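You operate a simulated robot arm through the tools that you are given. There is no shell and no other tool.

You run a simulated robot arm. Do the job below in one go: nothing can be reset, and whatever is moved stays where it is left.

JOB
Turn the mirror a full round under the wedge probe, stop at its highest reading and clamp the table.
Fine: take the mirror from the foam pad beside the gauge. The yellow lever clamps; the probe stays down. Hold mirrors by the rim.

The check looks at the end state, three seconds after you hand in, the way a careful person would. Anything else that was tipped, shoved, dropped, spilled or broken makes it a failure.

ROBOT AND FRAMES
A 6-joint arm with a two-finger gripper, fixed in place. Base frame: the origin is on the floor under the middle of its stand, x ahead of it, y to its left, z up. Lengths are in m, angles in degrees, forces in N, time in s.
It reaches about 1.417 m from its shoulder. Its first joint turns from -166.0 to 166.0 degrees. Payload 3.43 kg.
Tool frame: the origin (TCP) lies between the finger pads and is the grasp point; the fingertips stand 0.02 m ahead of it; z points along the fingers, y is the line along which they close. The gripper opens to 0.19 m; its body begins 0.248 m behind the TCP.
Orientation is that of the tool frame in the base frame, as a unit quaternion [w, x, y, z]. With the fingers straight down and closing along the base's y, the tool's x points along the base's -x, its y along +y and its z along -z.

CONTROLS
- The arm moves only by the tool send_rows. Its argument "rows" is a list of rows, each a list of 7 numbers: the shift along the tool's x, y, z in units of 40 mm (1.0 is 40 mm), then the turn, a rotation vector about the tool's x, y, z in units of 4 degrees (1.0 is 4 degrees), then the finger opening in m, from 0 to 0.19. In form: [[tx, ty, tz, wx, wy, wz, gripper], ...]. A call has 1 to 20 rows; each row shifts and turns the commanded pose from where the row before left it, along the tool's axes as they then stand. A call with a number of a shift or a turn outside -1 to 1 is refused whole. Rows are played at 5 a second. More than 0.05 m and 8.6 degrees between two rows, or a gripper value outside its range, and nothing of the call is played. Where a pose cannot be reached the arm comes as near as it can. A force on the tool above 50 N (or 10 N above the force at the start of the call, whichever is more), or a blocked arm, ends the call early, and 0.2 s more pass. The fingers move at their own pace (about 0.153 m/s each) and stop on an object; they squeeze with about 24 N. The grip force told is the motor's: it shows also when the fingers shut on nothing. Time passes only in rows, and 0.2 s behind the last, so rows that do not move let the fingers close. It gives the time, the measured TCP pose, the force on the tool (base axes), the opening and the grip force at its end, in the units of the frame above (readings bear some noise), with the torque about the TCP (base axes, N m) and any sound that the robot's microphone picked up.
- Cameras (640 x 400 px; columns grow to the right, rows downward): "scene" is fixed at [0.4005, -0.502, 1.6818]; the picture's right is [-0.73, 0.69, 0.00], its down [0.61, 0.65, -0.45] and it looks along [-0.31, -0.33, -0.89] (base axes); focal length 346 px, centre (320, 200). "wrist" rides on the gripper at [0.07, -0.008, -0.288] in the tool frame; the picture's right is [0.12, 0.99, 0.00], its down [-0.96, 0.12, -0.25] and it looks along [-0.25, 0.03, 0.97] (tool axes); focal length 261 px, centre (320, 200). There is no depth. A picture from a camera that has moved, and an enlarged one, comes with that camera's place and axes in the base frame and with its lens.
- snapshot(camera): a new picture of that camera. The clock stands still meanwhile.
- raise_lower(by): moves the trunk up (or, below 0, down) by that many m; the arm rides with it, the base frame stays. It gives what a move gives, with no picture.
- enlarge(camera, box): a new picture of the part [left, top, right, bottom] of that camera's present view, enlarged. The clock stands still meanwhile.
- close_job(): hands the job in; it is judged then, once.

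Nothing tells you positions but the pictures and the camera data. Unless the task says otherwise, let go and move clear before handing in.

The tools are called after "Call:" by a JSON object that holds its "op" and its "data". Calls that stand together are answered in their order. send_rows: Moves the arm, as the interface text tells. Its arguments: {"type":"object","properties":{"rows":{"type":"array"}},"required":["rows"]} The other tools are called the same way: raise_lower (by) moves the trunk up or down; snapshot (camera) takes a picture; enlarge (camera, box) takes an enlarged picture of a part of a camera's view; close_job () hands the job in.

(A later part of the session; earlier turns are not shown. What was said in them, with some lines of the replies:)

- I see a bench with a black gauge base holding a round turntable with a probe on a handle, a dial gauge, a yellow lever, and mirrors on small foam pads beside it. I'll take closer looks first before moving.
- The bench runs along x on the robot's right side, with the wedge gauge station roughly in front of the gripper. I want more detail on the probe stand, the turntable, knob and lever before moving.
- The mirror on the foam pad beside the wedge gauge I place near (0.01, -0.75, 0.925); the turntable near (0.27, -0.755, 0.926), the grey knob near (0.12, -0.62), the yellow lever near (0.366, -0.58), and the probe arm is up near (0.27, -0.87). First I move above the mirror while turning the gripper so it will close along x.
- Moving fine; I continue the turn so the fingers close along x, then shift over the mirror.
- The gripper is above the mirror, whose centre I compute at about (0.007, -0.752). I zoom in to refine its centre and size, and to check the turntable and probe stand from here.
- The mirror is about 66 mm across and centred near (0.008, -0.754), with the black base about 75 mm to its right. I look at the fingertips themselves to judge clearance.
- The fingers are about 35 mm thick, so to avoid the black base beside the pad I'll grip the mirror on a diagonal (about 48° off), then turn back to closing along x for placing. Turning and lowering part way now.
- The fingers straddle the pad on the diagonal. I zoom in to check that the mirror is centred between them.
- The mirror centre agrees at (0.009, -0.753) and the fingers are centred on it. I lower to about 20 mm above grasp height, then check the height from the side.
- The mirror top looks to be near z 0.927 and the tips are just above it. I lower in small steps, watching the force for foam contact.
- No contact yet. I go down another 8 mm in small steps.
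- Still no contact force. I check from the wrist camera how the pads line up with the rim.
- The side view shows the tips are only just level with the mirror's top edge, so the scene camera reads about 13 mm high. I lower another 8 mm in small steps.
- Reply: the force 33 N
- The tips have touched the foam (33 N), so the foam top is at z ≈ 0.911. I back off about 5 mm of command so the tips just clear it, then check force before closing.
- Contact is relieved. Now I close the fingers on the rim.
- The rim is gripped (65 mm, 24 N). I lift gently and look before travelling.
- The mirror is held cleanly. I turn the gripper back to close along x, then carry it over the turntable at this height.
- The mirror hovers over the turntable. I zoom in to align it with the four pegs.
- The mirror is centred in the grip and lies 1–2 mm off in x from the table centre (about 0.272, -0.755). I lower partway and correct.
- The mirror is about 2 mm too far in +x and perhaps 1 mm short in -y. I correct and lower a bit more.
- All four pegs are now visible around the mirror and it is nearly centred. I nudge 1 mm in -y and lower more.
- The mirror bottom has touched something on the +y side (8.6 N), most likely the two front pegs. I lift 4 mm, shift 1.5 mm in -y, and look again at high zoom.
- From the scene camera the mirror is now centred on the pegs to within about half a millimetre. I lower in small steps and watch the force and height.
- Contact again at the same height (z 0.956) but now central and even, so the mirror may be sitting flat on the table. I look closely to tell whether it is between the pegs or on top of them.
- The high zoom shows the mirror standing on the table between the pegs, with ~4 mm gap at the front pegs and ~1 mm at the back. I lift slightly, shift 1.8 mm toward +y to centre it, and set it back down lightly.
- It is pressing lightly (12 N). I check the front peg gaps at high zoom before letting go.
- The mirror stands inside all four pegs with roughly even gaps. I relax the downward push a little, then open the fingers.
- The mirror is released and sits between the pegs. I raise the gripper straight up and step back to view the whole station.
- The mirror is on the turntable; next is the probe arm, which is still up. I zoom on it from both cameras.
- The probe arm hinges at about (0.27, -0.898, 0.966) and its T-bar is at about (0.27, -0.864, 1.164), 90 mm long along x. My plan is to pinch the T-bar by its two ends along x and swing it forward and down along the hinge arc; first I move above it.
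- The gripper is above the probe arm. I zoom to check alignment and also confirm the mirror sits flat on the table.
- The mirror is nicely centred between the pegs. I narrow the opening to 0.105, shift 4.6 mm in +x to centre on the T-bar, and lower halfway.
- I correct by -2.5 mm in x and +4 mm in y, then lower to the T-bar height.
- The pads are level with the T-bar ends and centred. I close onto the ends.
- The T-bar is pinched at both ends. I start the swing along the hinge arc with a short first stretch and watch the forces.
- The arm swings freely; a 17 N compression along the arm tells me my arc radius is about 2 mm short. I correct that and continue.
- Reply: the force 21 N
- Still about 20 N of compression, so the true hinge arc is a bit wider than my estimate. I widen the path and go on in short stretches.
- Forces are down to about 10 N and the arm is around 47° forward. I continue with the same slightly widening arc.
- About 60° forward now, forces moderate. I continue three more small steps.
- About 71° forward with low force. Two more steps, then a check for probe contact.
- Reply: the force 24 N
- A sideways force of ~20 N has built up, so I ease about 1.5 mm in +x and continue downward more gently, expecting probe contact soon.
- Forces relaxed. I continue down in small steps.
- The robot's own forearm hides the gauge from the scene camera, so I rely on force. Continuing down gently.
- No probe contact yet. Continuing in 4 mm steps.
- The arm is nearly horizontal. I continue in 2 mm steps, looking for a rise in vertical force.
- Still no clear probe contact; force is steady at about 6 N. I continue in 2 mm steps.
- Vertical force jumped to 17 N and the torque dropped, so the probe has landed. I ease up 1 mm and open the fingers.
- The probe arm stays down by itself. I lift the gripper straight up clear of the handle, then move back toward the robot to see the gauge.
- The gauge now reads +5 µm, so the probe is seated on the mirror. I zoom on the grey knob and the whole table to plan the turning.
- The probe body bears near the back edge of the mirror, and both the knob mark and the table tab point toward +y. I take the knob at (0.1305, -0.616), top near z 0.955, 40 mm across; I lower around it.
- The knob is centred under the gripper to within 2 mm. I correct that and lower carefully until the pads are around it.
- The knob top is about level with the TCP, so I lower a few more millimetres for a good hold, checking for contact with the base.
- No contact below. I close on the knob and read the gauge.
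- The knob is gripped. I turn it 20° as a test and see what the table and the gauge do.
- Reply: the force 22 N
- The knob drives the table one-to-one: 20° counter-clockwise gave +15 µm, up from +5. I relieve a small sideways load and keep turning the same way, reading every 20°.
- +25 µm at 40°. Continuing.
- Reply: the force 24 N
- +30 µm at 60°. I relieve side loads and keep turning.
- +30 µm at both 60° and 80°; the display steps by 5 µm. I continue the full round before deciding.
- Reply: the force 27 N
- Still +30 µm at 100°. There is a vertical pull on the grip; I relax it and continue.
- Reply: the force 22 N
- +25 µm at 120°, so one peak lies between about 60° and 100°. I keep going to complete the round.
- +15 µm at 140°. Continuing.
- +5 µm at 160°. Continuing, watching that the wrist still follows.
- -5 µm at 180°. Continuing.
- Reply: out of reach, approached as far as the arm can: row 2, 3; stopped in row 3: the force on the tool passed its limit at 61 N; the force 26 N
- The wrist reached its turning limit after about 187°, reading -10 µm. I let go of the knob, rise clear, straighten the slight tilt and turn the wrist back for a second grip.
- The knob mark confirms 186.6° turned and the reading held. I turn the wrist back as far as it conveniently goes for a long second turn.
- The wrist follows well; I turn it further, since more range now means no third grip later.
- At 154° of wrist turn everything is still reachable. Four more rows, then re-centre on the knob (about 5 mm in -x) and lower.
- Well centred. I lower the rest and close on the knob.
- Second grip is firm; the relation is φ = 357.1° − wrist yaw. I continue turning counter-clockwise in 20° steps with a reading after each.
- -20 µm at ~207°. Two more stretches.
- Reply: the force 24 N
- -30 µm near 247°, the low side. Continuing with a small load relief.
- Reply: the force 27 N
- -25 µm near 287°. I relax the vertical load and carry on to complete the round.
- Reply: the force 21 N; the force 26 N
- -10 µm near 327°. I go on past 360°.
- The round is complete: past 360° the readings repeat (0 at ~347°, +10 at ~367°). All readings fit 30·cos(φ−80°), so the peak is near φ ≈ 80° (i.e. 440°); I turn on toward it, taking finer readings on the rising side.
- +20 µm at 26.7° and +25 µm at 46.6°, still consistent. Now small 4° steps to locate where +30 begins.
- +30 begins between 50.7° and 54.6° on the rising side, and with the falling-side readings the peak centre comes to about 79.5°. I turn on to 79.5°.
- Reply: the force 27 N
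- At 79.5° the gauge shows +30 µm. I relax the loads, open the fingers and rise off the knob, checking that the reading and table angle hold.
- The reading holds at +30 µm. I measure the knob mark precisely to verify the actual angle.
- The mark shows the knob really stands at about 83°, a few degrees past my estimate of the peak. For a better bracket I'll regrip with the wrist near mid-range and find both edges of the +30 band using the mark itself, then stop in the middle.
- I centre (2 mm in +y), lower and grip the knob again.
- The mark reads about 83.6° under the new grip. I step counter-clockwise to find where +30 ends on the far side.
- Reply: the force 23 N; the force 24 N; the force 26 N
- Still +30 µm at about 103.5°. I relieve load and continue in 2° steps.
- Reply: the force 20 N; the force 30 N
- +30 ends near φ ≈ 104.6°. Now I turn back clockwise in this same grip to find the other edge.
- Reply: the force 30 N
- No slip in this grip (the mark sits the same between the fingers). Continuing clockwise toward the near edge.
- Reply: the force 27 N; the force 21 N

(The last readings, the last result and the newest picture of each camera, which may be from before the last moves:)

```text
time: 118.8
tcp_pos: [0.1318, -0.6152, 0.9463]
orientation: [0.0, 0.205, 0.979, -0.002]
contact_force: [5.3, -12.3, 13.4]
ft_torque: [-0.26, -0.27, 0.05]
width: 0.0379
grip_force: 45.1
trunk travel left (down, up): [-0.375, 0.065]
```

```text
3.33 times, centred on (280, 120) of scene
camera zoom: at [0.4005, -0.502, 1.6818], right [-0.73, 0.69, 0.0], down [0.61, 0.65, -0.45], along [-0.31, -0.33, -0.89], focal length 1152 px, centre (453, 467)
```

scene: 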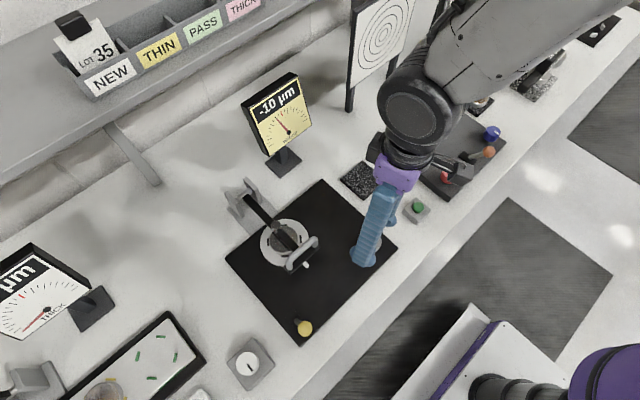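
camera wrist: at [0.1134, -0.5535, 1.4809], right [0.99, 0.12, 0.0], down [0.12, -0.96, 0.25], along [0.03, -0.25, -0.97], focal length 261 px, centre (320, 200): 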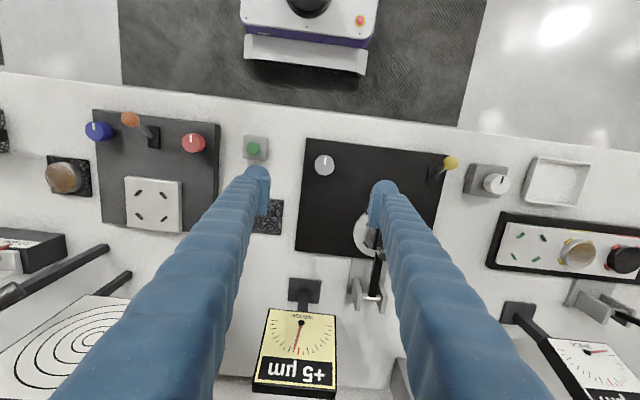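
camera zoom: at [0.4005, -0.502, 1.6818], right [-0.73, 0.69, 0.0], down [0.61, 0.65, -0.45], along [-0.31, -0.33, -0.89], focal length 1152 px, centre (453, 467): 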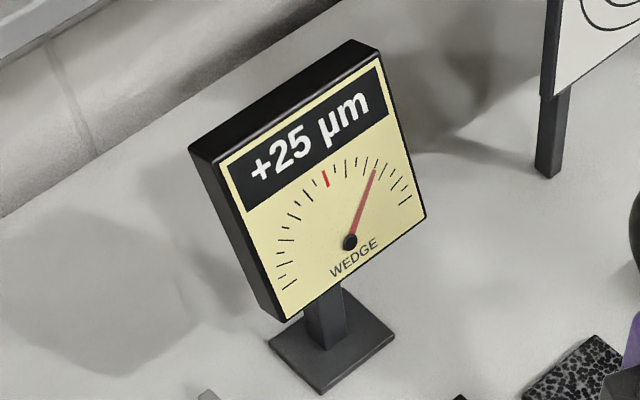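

The band edges in this grip are at wrist yaw −23.5° and +22.6°, so the peak is at about −0.5°. I turn back counter-clockwise to that centre.

Call:
{"op": "send_rows", "data": {"rows": [[0, -0.02, -0.01, 0, 0, -1, 0.03], [0, 0, 0, 0, 0, -1, 0.03], [0, 0, 0, 0, 0, -1, 0.03], [0, 0, 0, 0, 0, -1, 0.03], [0, 0, 0, 0, 0, -1, 0.03], [0, 0, 0, 0, 0, -1, 0.03], [0, 0, 0, 0, 0, -0.1, 0.03], [0, 0, 0, 0, 0, 0, 0.03]]}}

Call:
{"op": "enlarge", "data": {"camera": "scene", "box": [230, 60, 330, 180]}}

Call:
{"op": "enlarge", "data": {"camera": "wrist", "box": [280, 150, 360, 220]}}

```text
time: 120.7
tcp_pos: [0.1298, -0.6148, 0.9459]
orientation: [-0.001, -0.009, 1.0, -0.001]
contact_force: [10.2, 0.5, 2.7]
ft_torque: [0.04, 0.09, 0.05]
width: 0.0378
grip_force: 45.0
trunk travel left (down, up): [-0.375, 0.065]
```

```text
3.33 times, centred on (280, 120) of scene
camera zoom: at [0.4005, -0.502, 1.6818], right [-0.73, 0.69, 0.0], down [0.61, 0.65, -0.45], along [-0.31, -0.33, -0.89], focal length 1152 px, centre (453, 467)
```

zoom: 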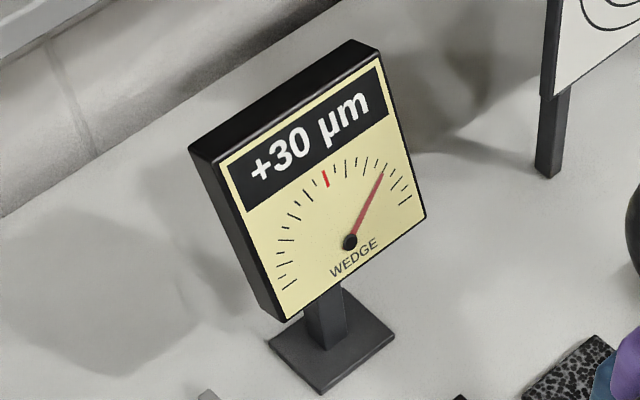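

```text
5.71 times, centred on (320, 185) of wrist
camera zoom: at [0.0598, -0.6242, 1.2352], right [-0.13, 0.99, 0.0], down [0.96, 0.13, 0.25], along [0.24, 0.03, -0.97], focal length 1489 px, centre (320, 286)
```

zoom: 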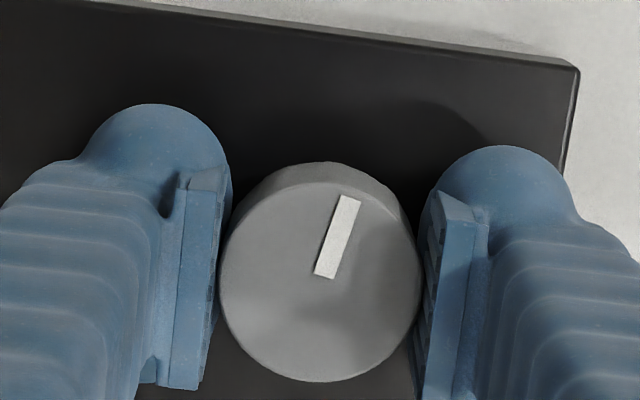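

The table is set at the centre of the +30 band (mark ≈ 81°). I release the knob, rise, and check that nothing shifted.

Call:
{"op": "send_rows", "data": {"rows": [[0, 0, 0, 0, 0, 0, 0.05], [0, 0, 0, 0, 0, 0, 0.07], [0, 0, 0, 0, 0, 0, 0.07], [0, 0, -0.4, 0, 0, 0, 0.07], [0, 0, -1, 0, 0, 0, 0.07], [0, 0, 0, 0, 0, 0, 0.07]]}}

Call:
{"op": "enlarge", "data": {"camera": "wrist", "box": [280, 150, 360, 220]}}

Call:
{"op": "enlarge", "data": {"camera": "scene", "box": [230, 60, 400, 290]}}

```text
time: 122.0
tcp_pos: [0.1303, -0.6172, 1.0052]
orientation: [-0.001, -0.007, 1.0, -0.001]
contact_force: [0.0, 1.0, 0.3]
ft_torque: [-0.06, -0.02, -0.01]
width: 0.0696
grip_force: 0.1
trunk travel left (down, up): [-0.375, 0.065]
```

```text
5.71 times, centred on (320, 185) of wrist
camera zoom: at [0.0586, -0.6251, 1.2928], right [-0.13, 0.99, 0.0], down [0.96, 0.13, 0.25], along [0.24, 0.03, -0.97], focal length 1489 px, centre (320, 286)
```

zoom: 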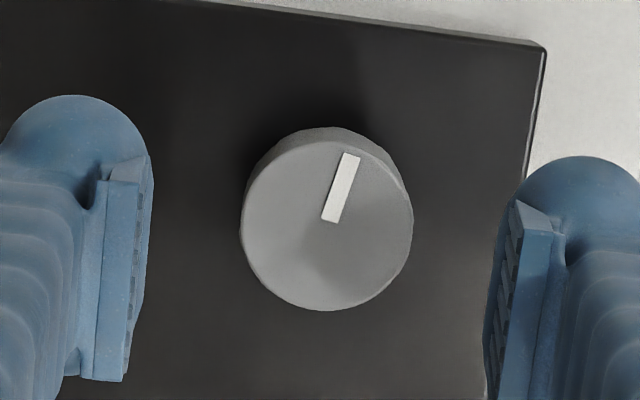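

```text
1.74 times, centred on (315, 175) of scene
camera zoom: at [0.4005, -0.502, 1.6818], right [-0.73, 0.69, 0.0], down [0.61, 0.65, -0.45], along [-0.31, -0.33, -0.89], focal length 601 px, centre (329, 244)
```

zoom: 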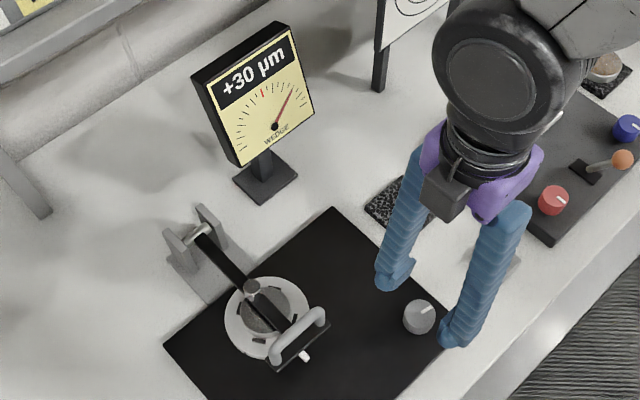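

The mark holds at 81° and the gauge at +30 µm. Now I move over to the yellow lever.

Call:
{"op": "send_rows", "data": {"rows": [[0, 0, -0.95, 0, 0, 0, 0.07], [0, 0, -0.95, 0, 0, 0, 0.07], [0, 0, -0.95, 0, 0, 0, 0.07], [-0.98, 0.16, 0, 0, 0, 0, 0.07], [-0.98, 0.16, 0, 0, 0, 0, 0.07], [-0.98, 0.16, 0, 0, 0, 0, 0.07], [-0.98, 0.16, 0, 0, 0, 0, 0.07], [-0.98, 0.16, 0, 0, 0, 0, 0.07], [-0.98, 0.16, 0, 0, 0, 0, 0.07], [0, 0, 0, 0, 0, 0, 0.07]]}}

Call:
{"op": "snapshot", "data": {"camera": "wrist"}}

Call:
{"op": "snapshot", "data": {"camera": "scene"}}

```text
time: 124.2
tcp_pos: [0.3618, -0.5722, 1.1149]
orientation: [-0.001, -0.008, 1.0, -0.001]
contact_force: [-0.5, -0.6, 0.1]
ft_torque: [-0.04, -0.03, 0.01]
width: 0.0699
grip_force: 0.0
trunk travel left (down, up): [-0.375, 0.065]
```

```text
taken
camera wrist: at [0.2911, -0.5816, 1.4034], right [-0.13, 0.99, 0.0], down [0.96, 0.13, 0.25], along [0.24, 0.03, -0.97], focal length 261 px, centre (320, 200)
```

wrist: 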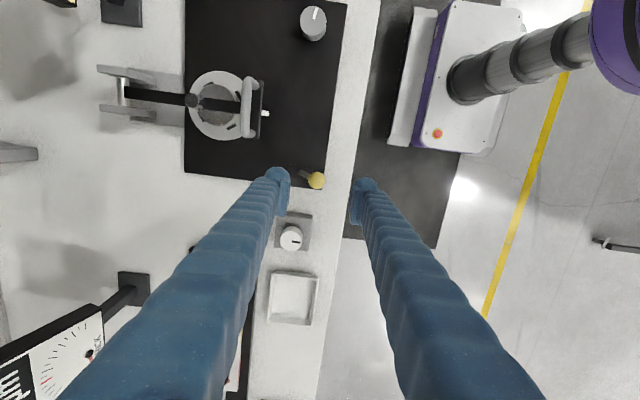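

```text
taken
```

scene: 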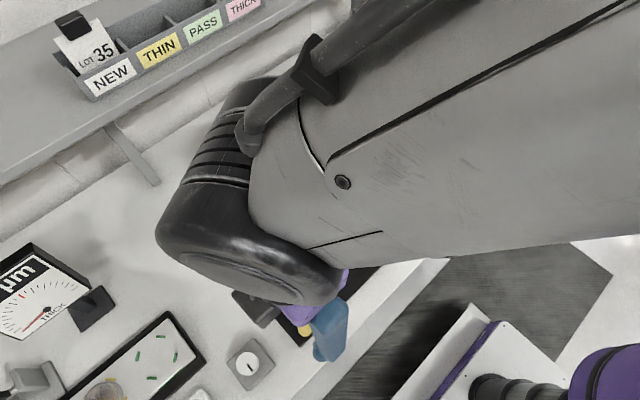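

The ball is visible between the fingers. I zoom in to place it precisely.

Call:
{"op": "enlarge", "data": {"camera": "wrist", "box": [260, 140, 380, 220]}}

```text
5.00 times, centred on (320, 180) of wrist
camera zoom: at [0.2911, -0.5816, 1.4034], right [-0.13, 0.99, 0.0], down [0.96, 0.13, 0.25], along [0.24, 0.03, -0.97], focal length 1303 px, centre (320, 300)
```

zoom: 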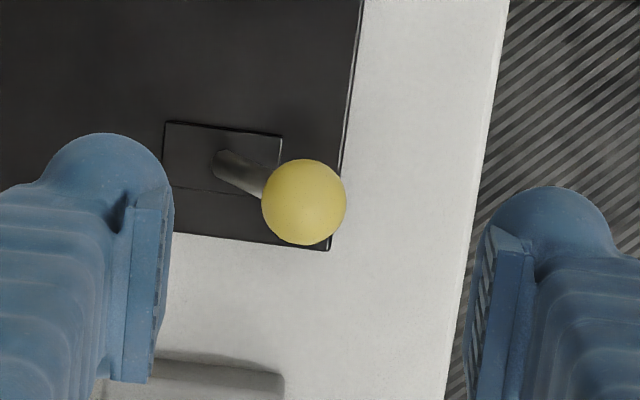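

The ball is at about (0.366, -0.577, 0.987), 26 mm across, leaning toward +y from a slot centred near y −0.607. I straddle it along y with some slack and will carry it over toward −y.

Call:
{"op": "send_rows", "data": {"rows": [[-0.105, -0.12, 0.5, 0, 0, 0, 0.07], [0, 0, 0.8, 0, 0, 0, 0.07], [0, 0, 0.8, 0, 0, 0, 0.07], [0, 0, 0.5, 0, 0, 0, 0.07], [0, 0, 0, 0, 0, 0, 0.07]]}}

Call:
{"op": "enlarge", "data": {"camera": "wrist", "box": [260, 140, 380, 240]}}

```text
time: 125.5
tcp_pos: [0.3658, -0.5786, 1.0141]
orientation: [-0.001, -0.008, 1.0, -0.001]
contact_force: [0.1, -0.3, -0.1]
ft_torque: [0.01, -0.03, 0.0]
width: 0.0698
grip_force: 0.1
trunk travel left (down, up): [-0.375, 0.065]
```

```text
4.00 times, centred on (320, 190) of wrist
camera zoom: at [0.2958, -0.587, 1.3018], right [-0.13, 0.99, 0.0], down [0.96, 0.13, 0.25], along [0.24, 0.03, -0.97], focal length 1043 px, centre (320, 240)
```

zoom: 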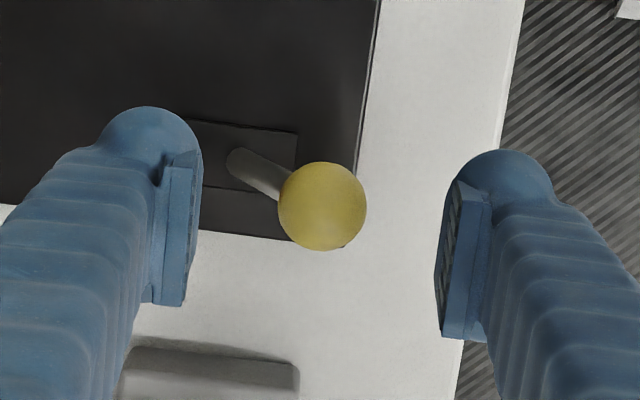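

The ball is centred between the fingers (z ≈ 0.99). I lower to its height and narrow the gap to leave a few millimetres of slack.

Call:
{"op": "send_rows", "data": {"rows": [[0.02, 0.03, 0.35, 0, 0, 0, 0.07], [0, 0, 0.35, 0, 0, 0, 0.07], [0, 0, 0, 0, 0, 0, 0.05], [0, 0, 0, 0, 0, 0, 0.038], [0, 0, 0, 0, 0, 0, 0.038]]}}

Call:
{"op": "enlarge", "data": {"camera": "wrist", "box": [260, 140, 380, 240]}}

```text
time: 126.7
tcp_pos: [0.3647, -0.5768, 0.9848]
orientation: [0.0, -0.007, 1.0, -0.001]
contact_force: [-0.5, 0.0, -0.6]
ft_torque: [0.02, -0.02, -0.04]
width: 0.0381
grip_force: 0.1
trunk travel left (down, up): [-0.375, 0.065]
```

```text
4.00 times, centred on (320, 190) of wrist
camera zoom: at [0.2946, -0.585, 1.2733], right [-0.13, 0.99, 0.0], down [0.96, 0.13, 0.25], along [0.24, 0.03, -0.97], focal length 1043 px, centre (320, 240)
```

zoom: 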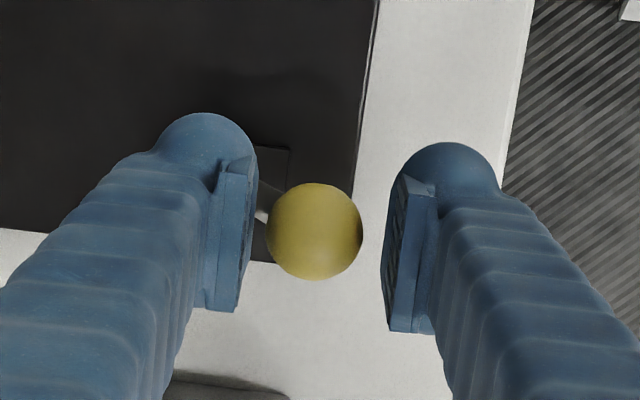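

The ball is caged. I push toward −y in small steps while watching the force.

Call:
{"op": "send_rows", "data": {"rows": [[0, -0.25, 0, 0, 0, 0, 0.038], [0, -0.25, 0, 0, 0, 0, 0.038], [0, 0, 0, 0, 0, 0, 0.038]]}}

Call:
{"op": "enlarge", "data": {"camera": "wrist", "box": [260, 140, 380, 240]}}

```text
time: 127.5
tcp_pos: [0.367, -0.5964, 0.9842]
orientation: [0.0, -0.008, 1.0, -0.001]
contact_force: [0.2, 1.4, 0.4]
ft_torque: [0.0, -0.01, 0.02]
width: 0.0387
grip_force: 1.0
trunk travel left (down, up): [-0.375, 0.065]
```

```text
4.00 times, centred on (320, 190) of wrist
camera zoom: at [0.2966, -0.6051, 1.2734], right [-0.13, 0.99, 0.0], down [0.96, 0.13, 0.25], along [0.24, 0.03, -0.97], focal length 1043 px, centre (320, 240)
```

zoom: 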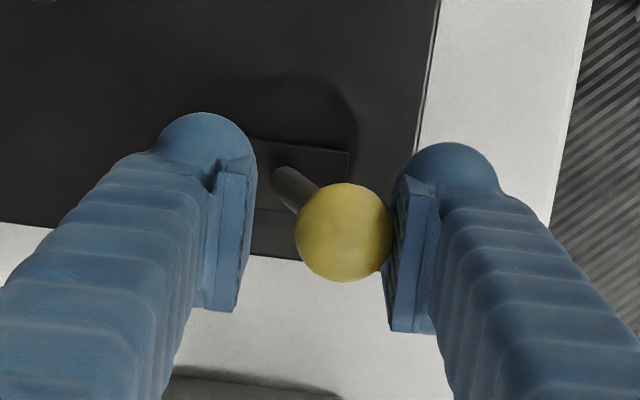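

The finger is pushing the ball and the lever follows with little force. Continuing.

Call:
{"op": "send_rows", "data": {"rows": [[0, -0.25, -0.05, 0, 0, 0, 0.038], [0, -0.25, 0, 0, 0, 0, 0.038], [0, -0.2, 0, 0, 0, 0, 0.038], [0, 0, 0, 0, 0, 0, 0.038]]}}

Call:
{"op": "enlarge", "data": {"camera": "wrist", "box": [260, 140, 380, 240]}}

```text
time: 128.4
tcp_pos: [0.3686, -0.6263, 0.9856]
orientation: [0.0, -0.007, 1.0, -0.001]
contact_force: [0.0, 0.1, -0.5]
ft_torque: [0.0, 0.0, 0.0]
width: 0.038
grip_force: 0.1
trunk travel left (down, up): [-0.375, 0.065]
```

```text
4.00 times, centred on (320, 190) of wrist
camera zoom: at [0.2973, -0.6343, 1.2741], right [-0.13, 0.99, 0.0], down [0.96, 0.13, 0.25], along [0.24, 0.03, -0.97], focal length 1043 px, centre (320, 240)
```

zoom: 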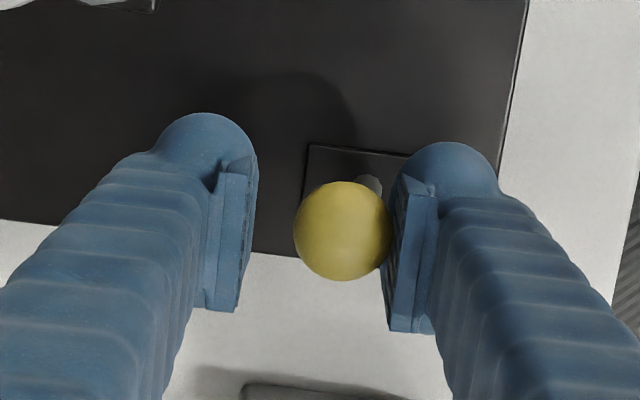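

The lever is past the middle now. Continuing to its far stop.

Call:
{"op": "send_rows", "data": {"rows": [[0, -0.2, 0, 0, 0, 0, 0.038], [0, -0.2, 0, 0, 0, 0, 0.038], [0, 0, 0, 0, 0, 0, 0.038]]}}

Call:
{"op": "enlarge", "data": {"camera": "wrist", "box": [260, 140, 380, 240]}}

```text
time: 129.2
tcp_pos: [0.3679, -0.642, 0.9848]
orientation: [0.0, -0.008, 1.0, -0.001]
contact_force: [0.0, 0.3, 0.5]
ft_torque: [-0.01, -0.02, 0.01]
width: 0.038
grip_force: 0.0
trunk travel left (down, up): [-0.375, 0.065]
```

```text
4.00 times, centred on (320, 190) of wrist
camera zoom: at [0.2976, -0.6503, 1.2745], right [-0.13, 0.99, 0.0], down [0.96, 0.13, 0.25], along [0.24, 0.03, -0.97], focal length 1043 px, centre (320, 240)
```

zoom: 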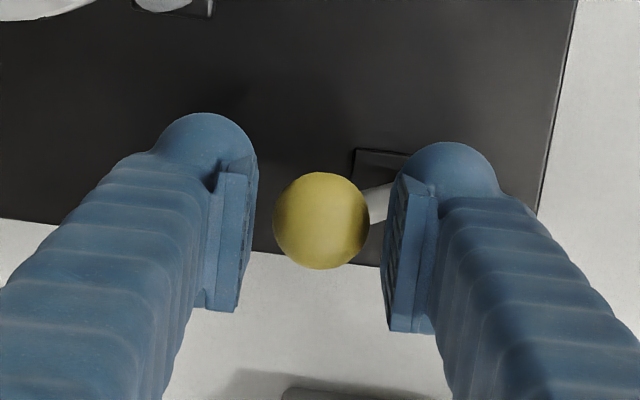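

The lever has snapped over ahead of the finger; the ball is now near y −0.640. I push lightly to confirm it is firmly at its stop.

Call:
{"op": "send_rows", "data": {"rows": [[0, -0.12, 0, 0, 0, 0, 0.038], [0, -0.08, 0, 0, 0, 0, 0.038], [0, 0, 0, 0, 0, 0, 0.038]]}}

Call:
{"op": "enlarge", "data": {"camera": "wrist", "box": [260, 140, 380, 240]}}

```text
time: 130.1
tcp_pos: [0.3696, -0.6502, 0.9863]
orientation: [-0.001, -0.008, 1.0, 0.0]
contact_force: [0.3, 2.5, -2.6]
ft_torque: [-0.02, 0.0, 0.0]
width: 0.0398
grip_force: 0.9
trunk travel left (down, up): [-0.375, 0.065]
```

```text
4.00 times, centred on (320, 190) of wrist
camera zoom: at [0.2982, -0.6577, 1.2749], right [-0.13, 0.99, 0.0], down [0.96, 0.13, 0.25], along [0.24, 0.03, -0.97], focal length 1043 px, centre (320, 240)
```

zoom: 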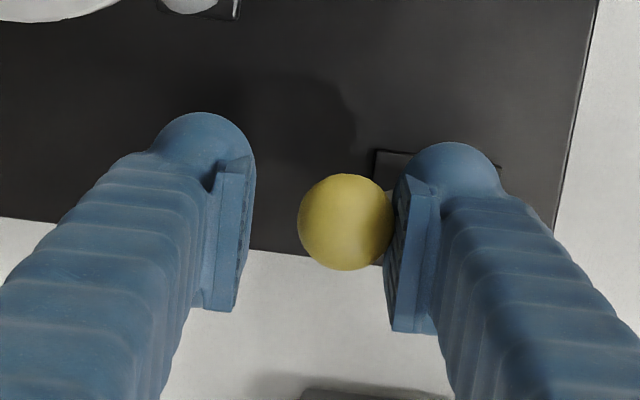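

The ball did not move any further, so the lever is at its clamped stop. I centre off it and lift straight up, then move clear.

Call:
{"op": "send_rows", "data": {"rows": [[0, 0.12, 0, 0, 0, 0, 0.05], [0, 0.05, 0, 0, 0, 0, 0.055], [0, 0, -0.3, 0, 0, 0, 0.055], [0, 0, -0.8, 0, 0, 0, 0.055], [0, 0, -1, 0, 0, 0, 0.055], [0, 0, -1, 0, 0, 0, 0.055], [0, 0, -1, 0, 0, 0, 0.055], [0, 0.8, -0.8, 0, 0, 0, 0.055], [0, 0.9, -0.5, 0, 0, 0, 0.055], [0.9, 0.5, -0.3, 0, 0, 0, 0.055], [1, 0, 0, 0, 0, 0, 0.055], [1, 0, 0, 0, 0, 0, 0.055], [1, 0, 0, 0, 0, 0, 0.055], [1, 0, 0, 0, 0, 0, 0.055], [0, 0, 0, 0, 0, 0, 0.055]]}}

Call:
{"op": "snapshot", "data": {"camera": "scene"}}

Call:
{"op": "enlarge", "data": {"camera": "scene", "box": [225, 60, 405, 350]}}

Call:
{"op": "snapshot", "data": {"camera": "wrist"}}

```text
time: 133.2
tcp_pos: [0.1743, -0.5577, 1.2165]
orientation: [-0.001, -0.008, 1.0, 0.0]
contact_force: [-0.2, -0.7, -0.9]
ft_torque: [0.0, 0.11, -0.01]
width: 0.0547
grip_force: 0.2
trunk travel left (down, up): [-0.375, 0.065]
```

```text
taken
```

scene: 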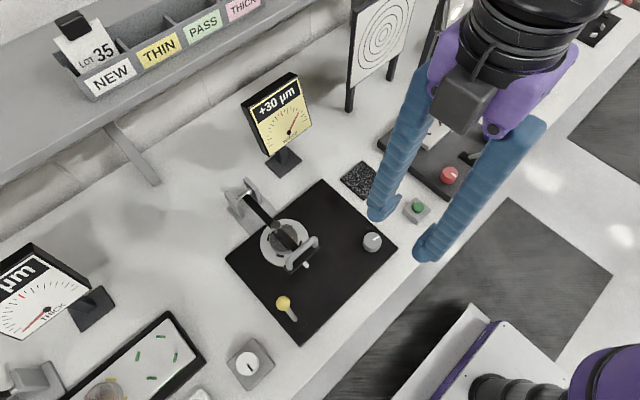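

```text
1.38 times, centred on (315, 205) of scene
camera zoom: at [0.4005, -0.502, 1.6818], right [-0.73, 0.69, 0.0], down [0.61, 0.65, -0.45], along [-0.31, -0.33, -0.89], focal length 477 px, centre (327, 193)
```

zoom: 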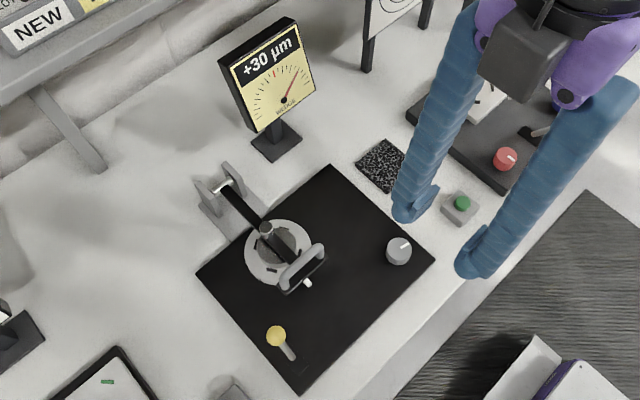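

```text
taken
camera wrist: at [0.1036, -0.5657, 1.505], right [-0.13, 0.99, 0.0], down [0.96, 0.13, 0.25], along [0.24, 0.03, -0.97], focal length 261 px, centre (320, 200)
```

wrist: 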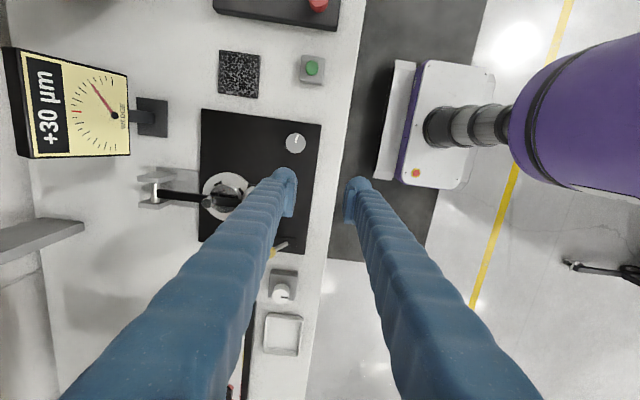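

The lever is over and the gauge still reads +30 µm. A final close check of the lever, table, probe, knob and neighbours.

Call:
{"op": "enlarge", "data": {"camera": "scene", "box": [260, 280, 340, 345]}}

Call:
{"op": "enlarge", "data": {"camera": "scene", "box": [250, 205, 330, 285]}}

Call:
{"op": "enlarge", "data": {"camera": "scene", "box": [350, 220, 400, 265]}}

Call:
{"op": "enlarge", "data": {"camera": "scene", "box": [230, 60, 330, 180]}}

```text
6.15 times, centred on (300, 312) of scene
camera zoom: at [0.4005, -0.502, 1.6818], right [-0.73, 0.69, 0.0], down [0.61, 0.65, -0.45], along [-0.31, -0.33, -0.89], focal length 2127 px, centre (443, -492)
```

zoom: 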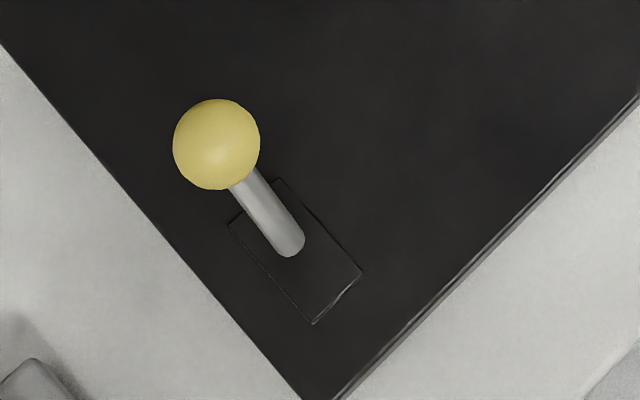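

```text
5.00 times, centred on (290, 245) of scene
camera zoom: at [0.4005, -0.502, 1.6818], right [-0.73, 0.69, 0.0], down [0.61, 0.65, -0.45], along [-0.31, -0.33, -0.89], focal length 1728 px, centre (470, -25)
```

zoom: 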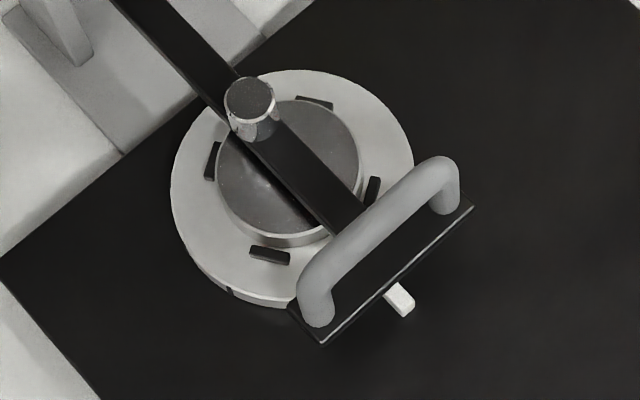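

```text
8.89 times, centred on (375, 242) of scene
camera zoom: at [0.4005, -0.502, 1.6818], right [-0.73, 0.69, 0.0], down [0.61, 0.65, -0.45], along [-0.31, -0.33, -0.89], focal length 3072 px, centre (-169, -178)
```

zoom: 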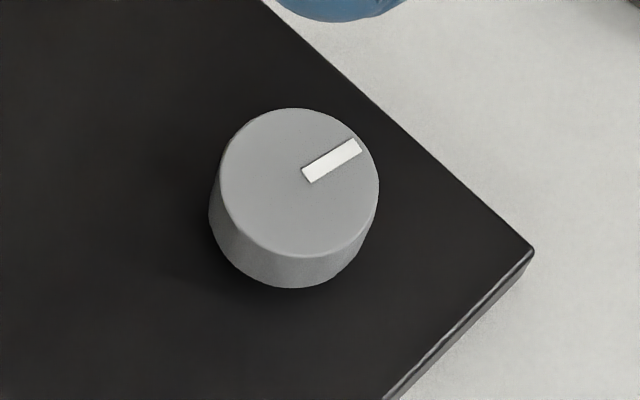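

```text
3.33 times, centred on (280, 120) of scene
camera zoom: at [0.4005, -0.502, 1.6818], right [-0.73, 0.69, 0.0], down [0.61, 0.65, -0.45], along [-0.31, -0.33, -0.89], focal length 1152 px, centre (453, 467)
```

zoom: 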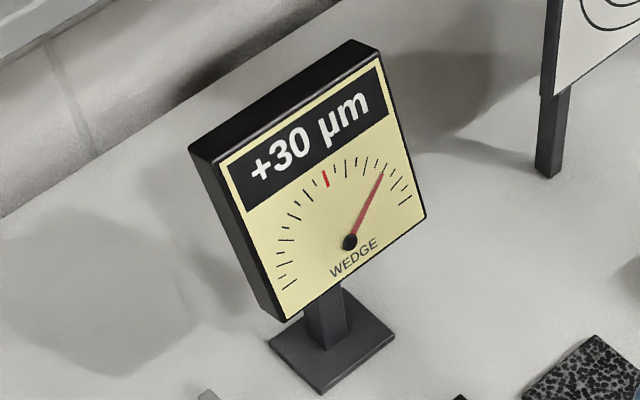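

The mirror sits between the pegs with the probe down on it. The gauge holds at +30 µm, the highest reading of the full round, the lever is over at its clamped stop, and the gripper is clear with nothing else moved. I hand in.

Call:
{"op": "close_job", "data": {}}

```text
The job is handed in.
```

The mirror from the foam pad beside the gauge is on the turntable, set at its highest wedge reading of **+30 µm**, with the yellow lever thrown to its clamped stop. I've handed the job in, but the result of the check hasn't come back.

- **Full round:** I turned the table more than 360° with the grey knob. Readings ran from −30 µm to +30 µm, with one peak.
- **Peak position:** The display steps in 5 µm, so I found both edges of the +30 band and stopped in the middle. I expect that to be within about 2° of the true peak.
- **Clamp:** The lever snapped over to its far side and did not move when I pushed it lightly. I did not try turning the table afterwards, but the gauge still reads +30 µm.
- **Probe and mirror:** The probe is down on the mirror, which sits between the four pegs. I held the mirror only by its rim.
- **Surroundings:** While lowering to pick up the mirror, one fingertip pressed on the foam pad at about 33 N, and I backed off straight away. Nothing else looked disturbed in the last pictures, and the gripper is empty and clear.
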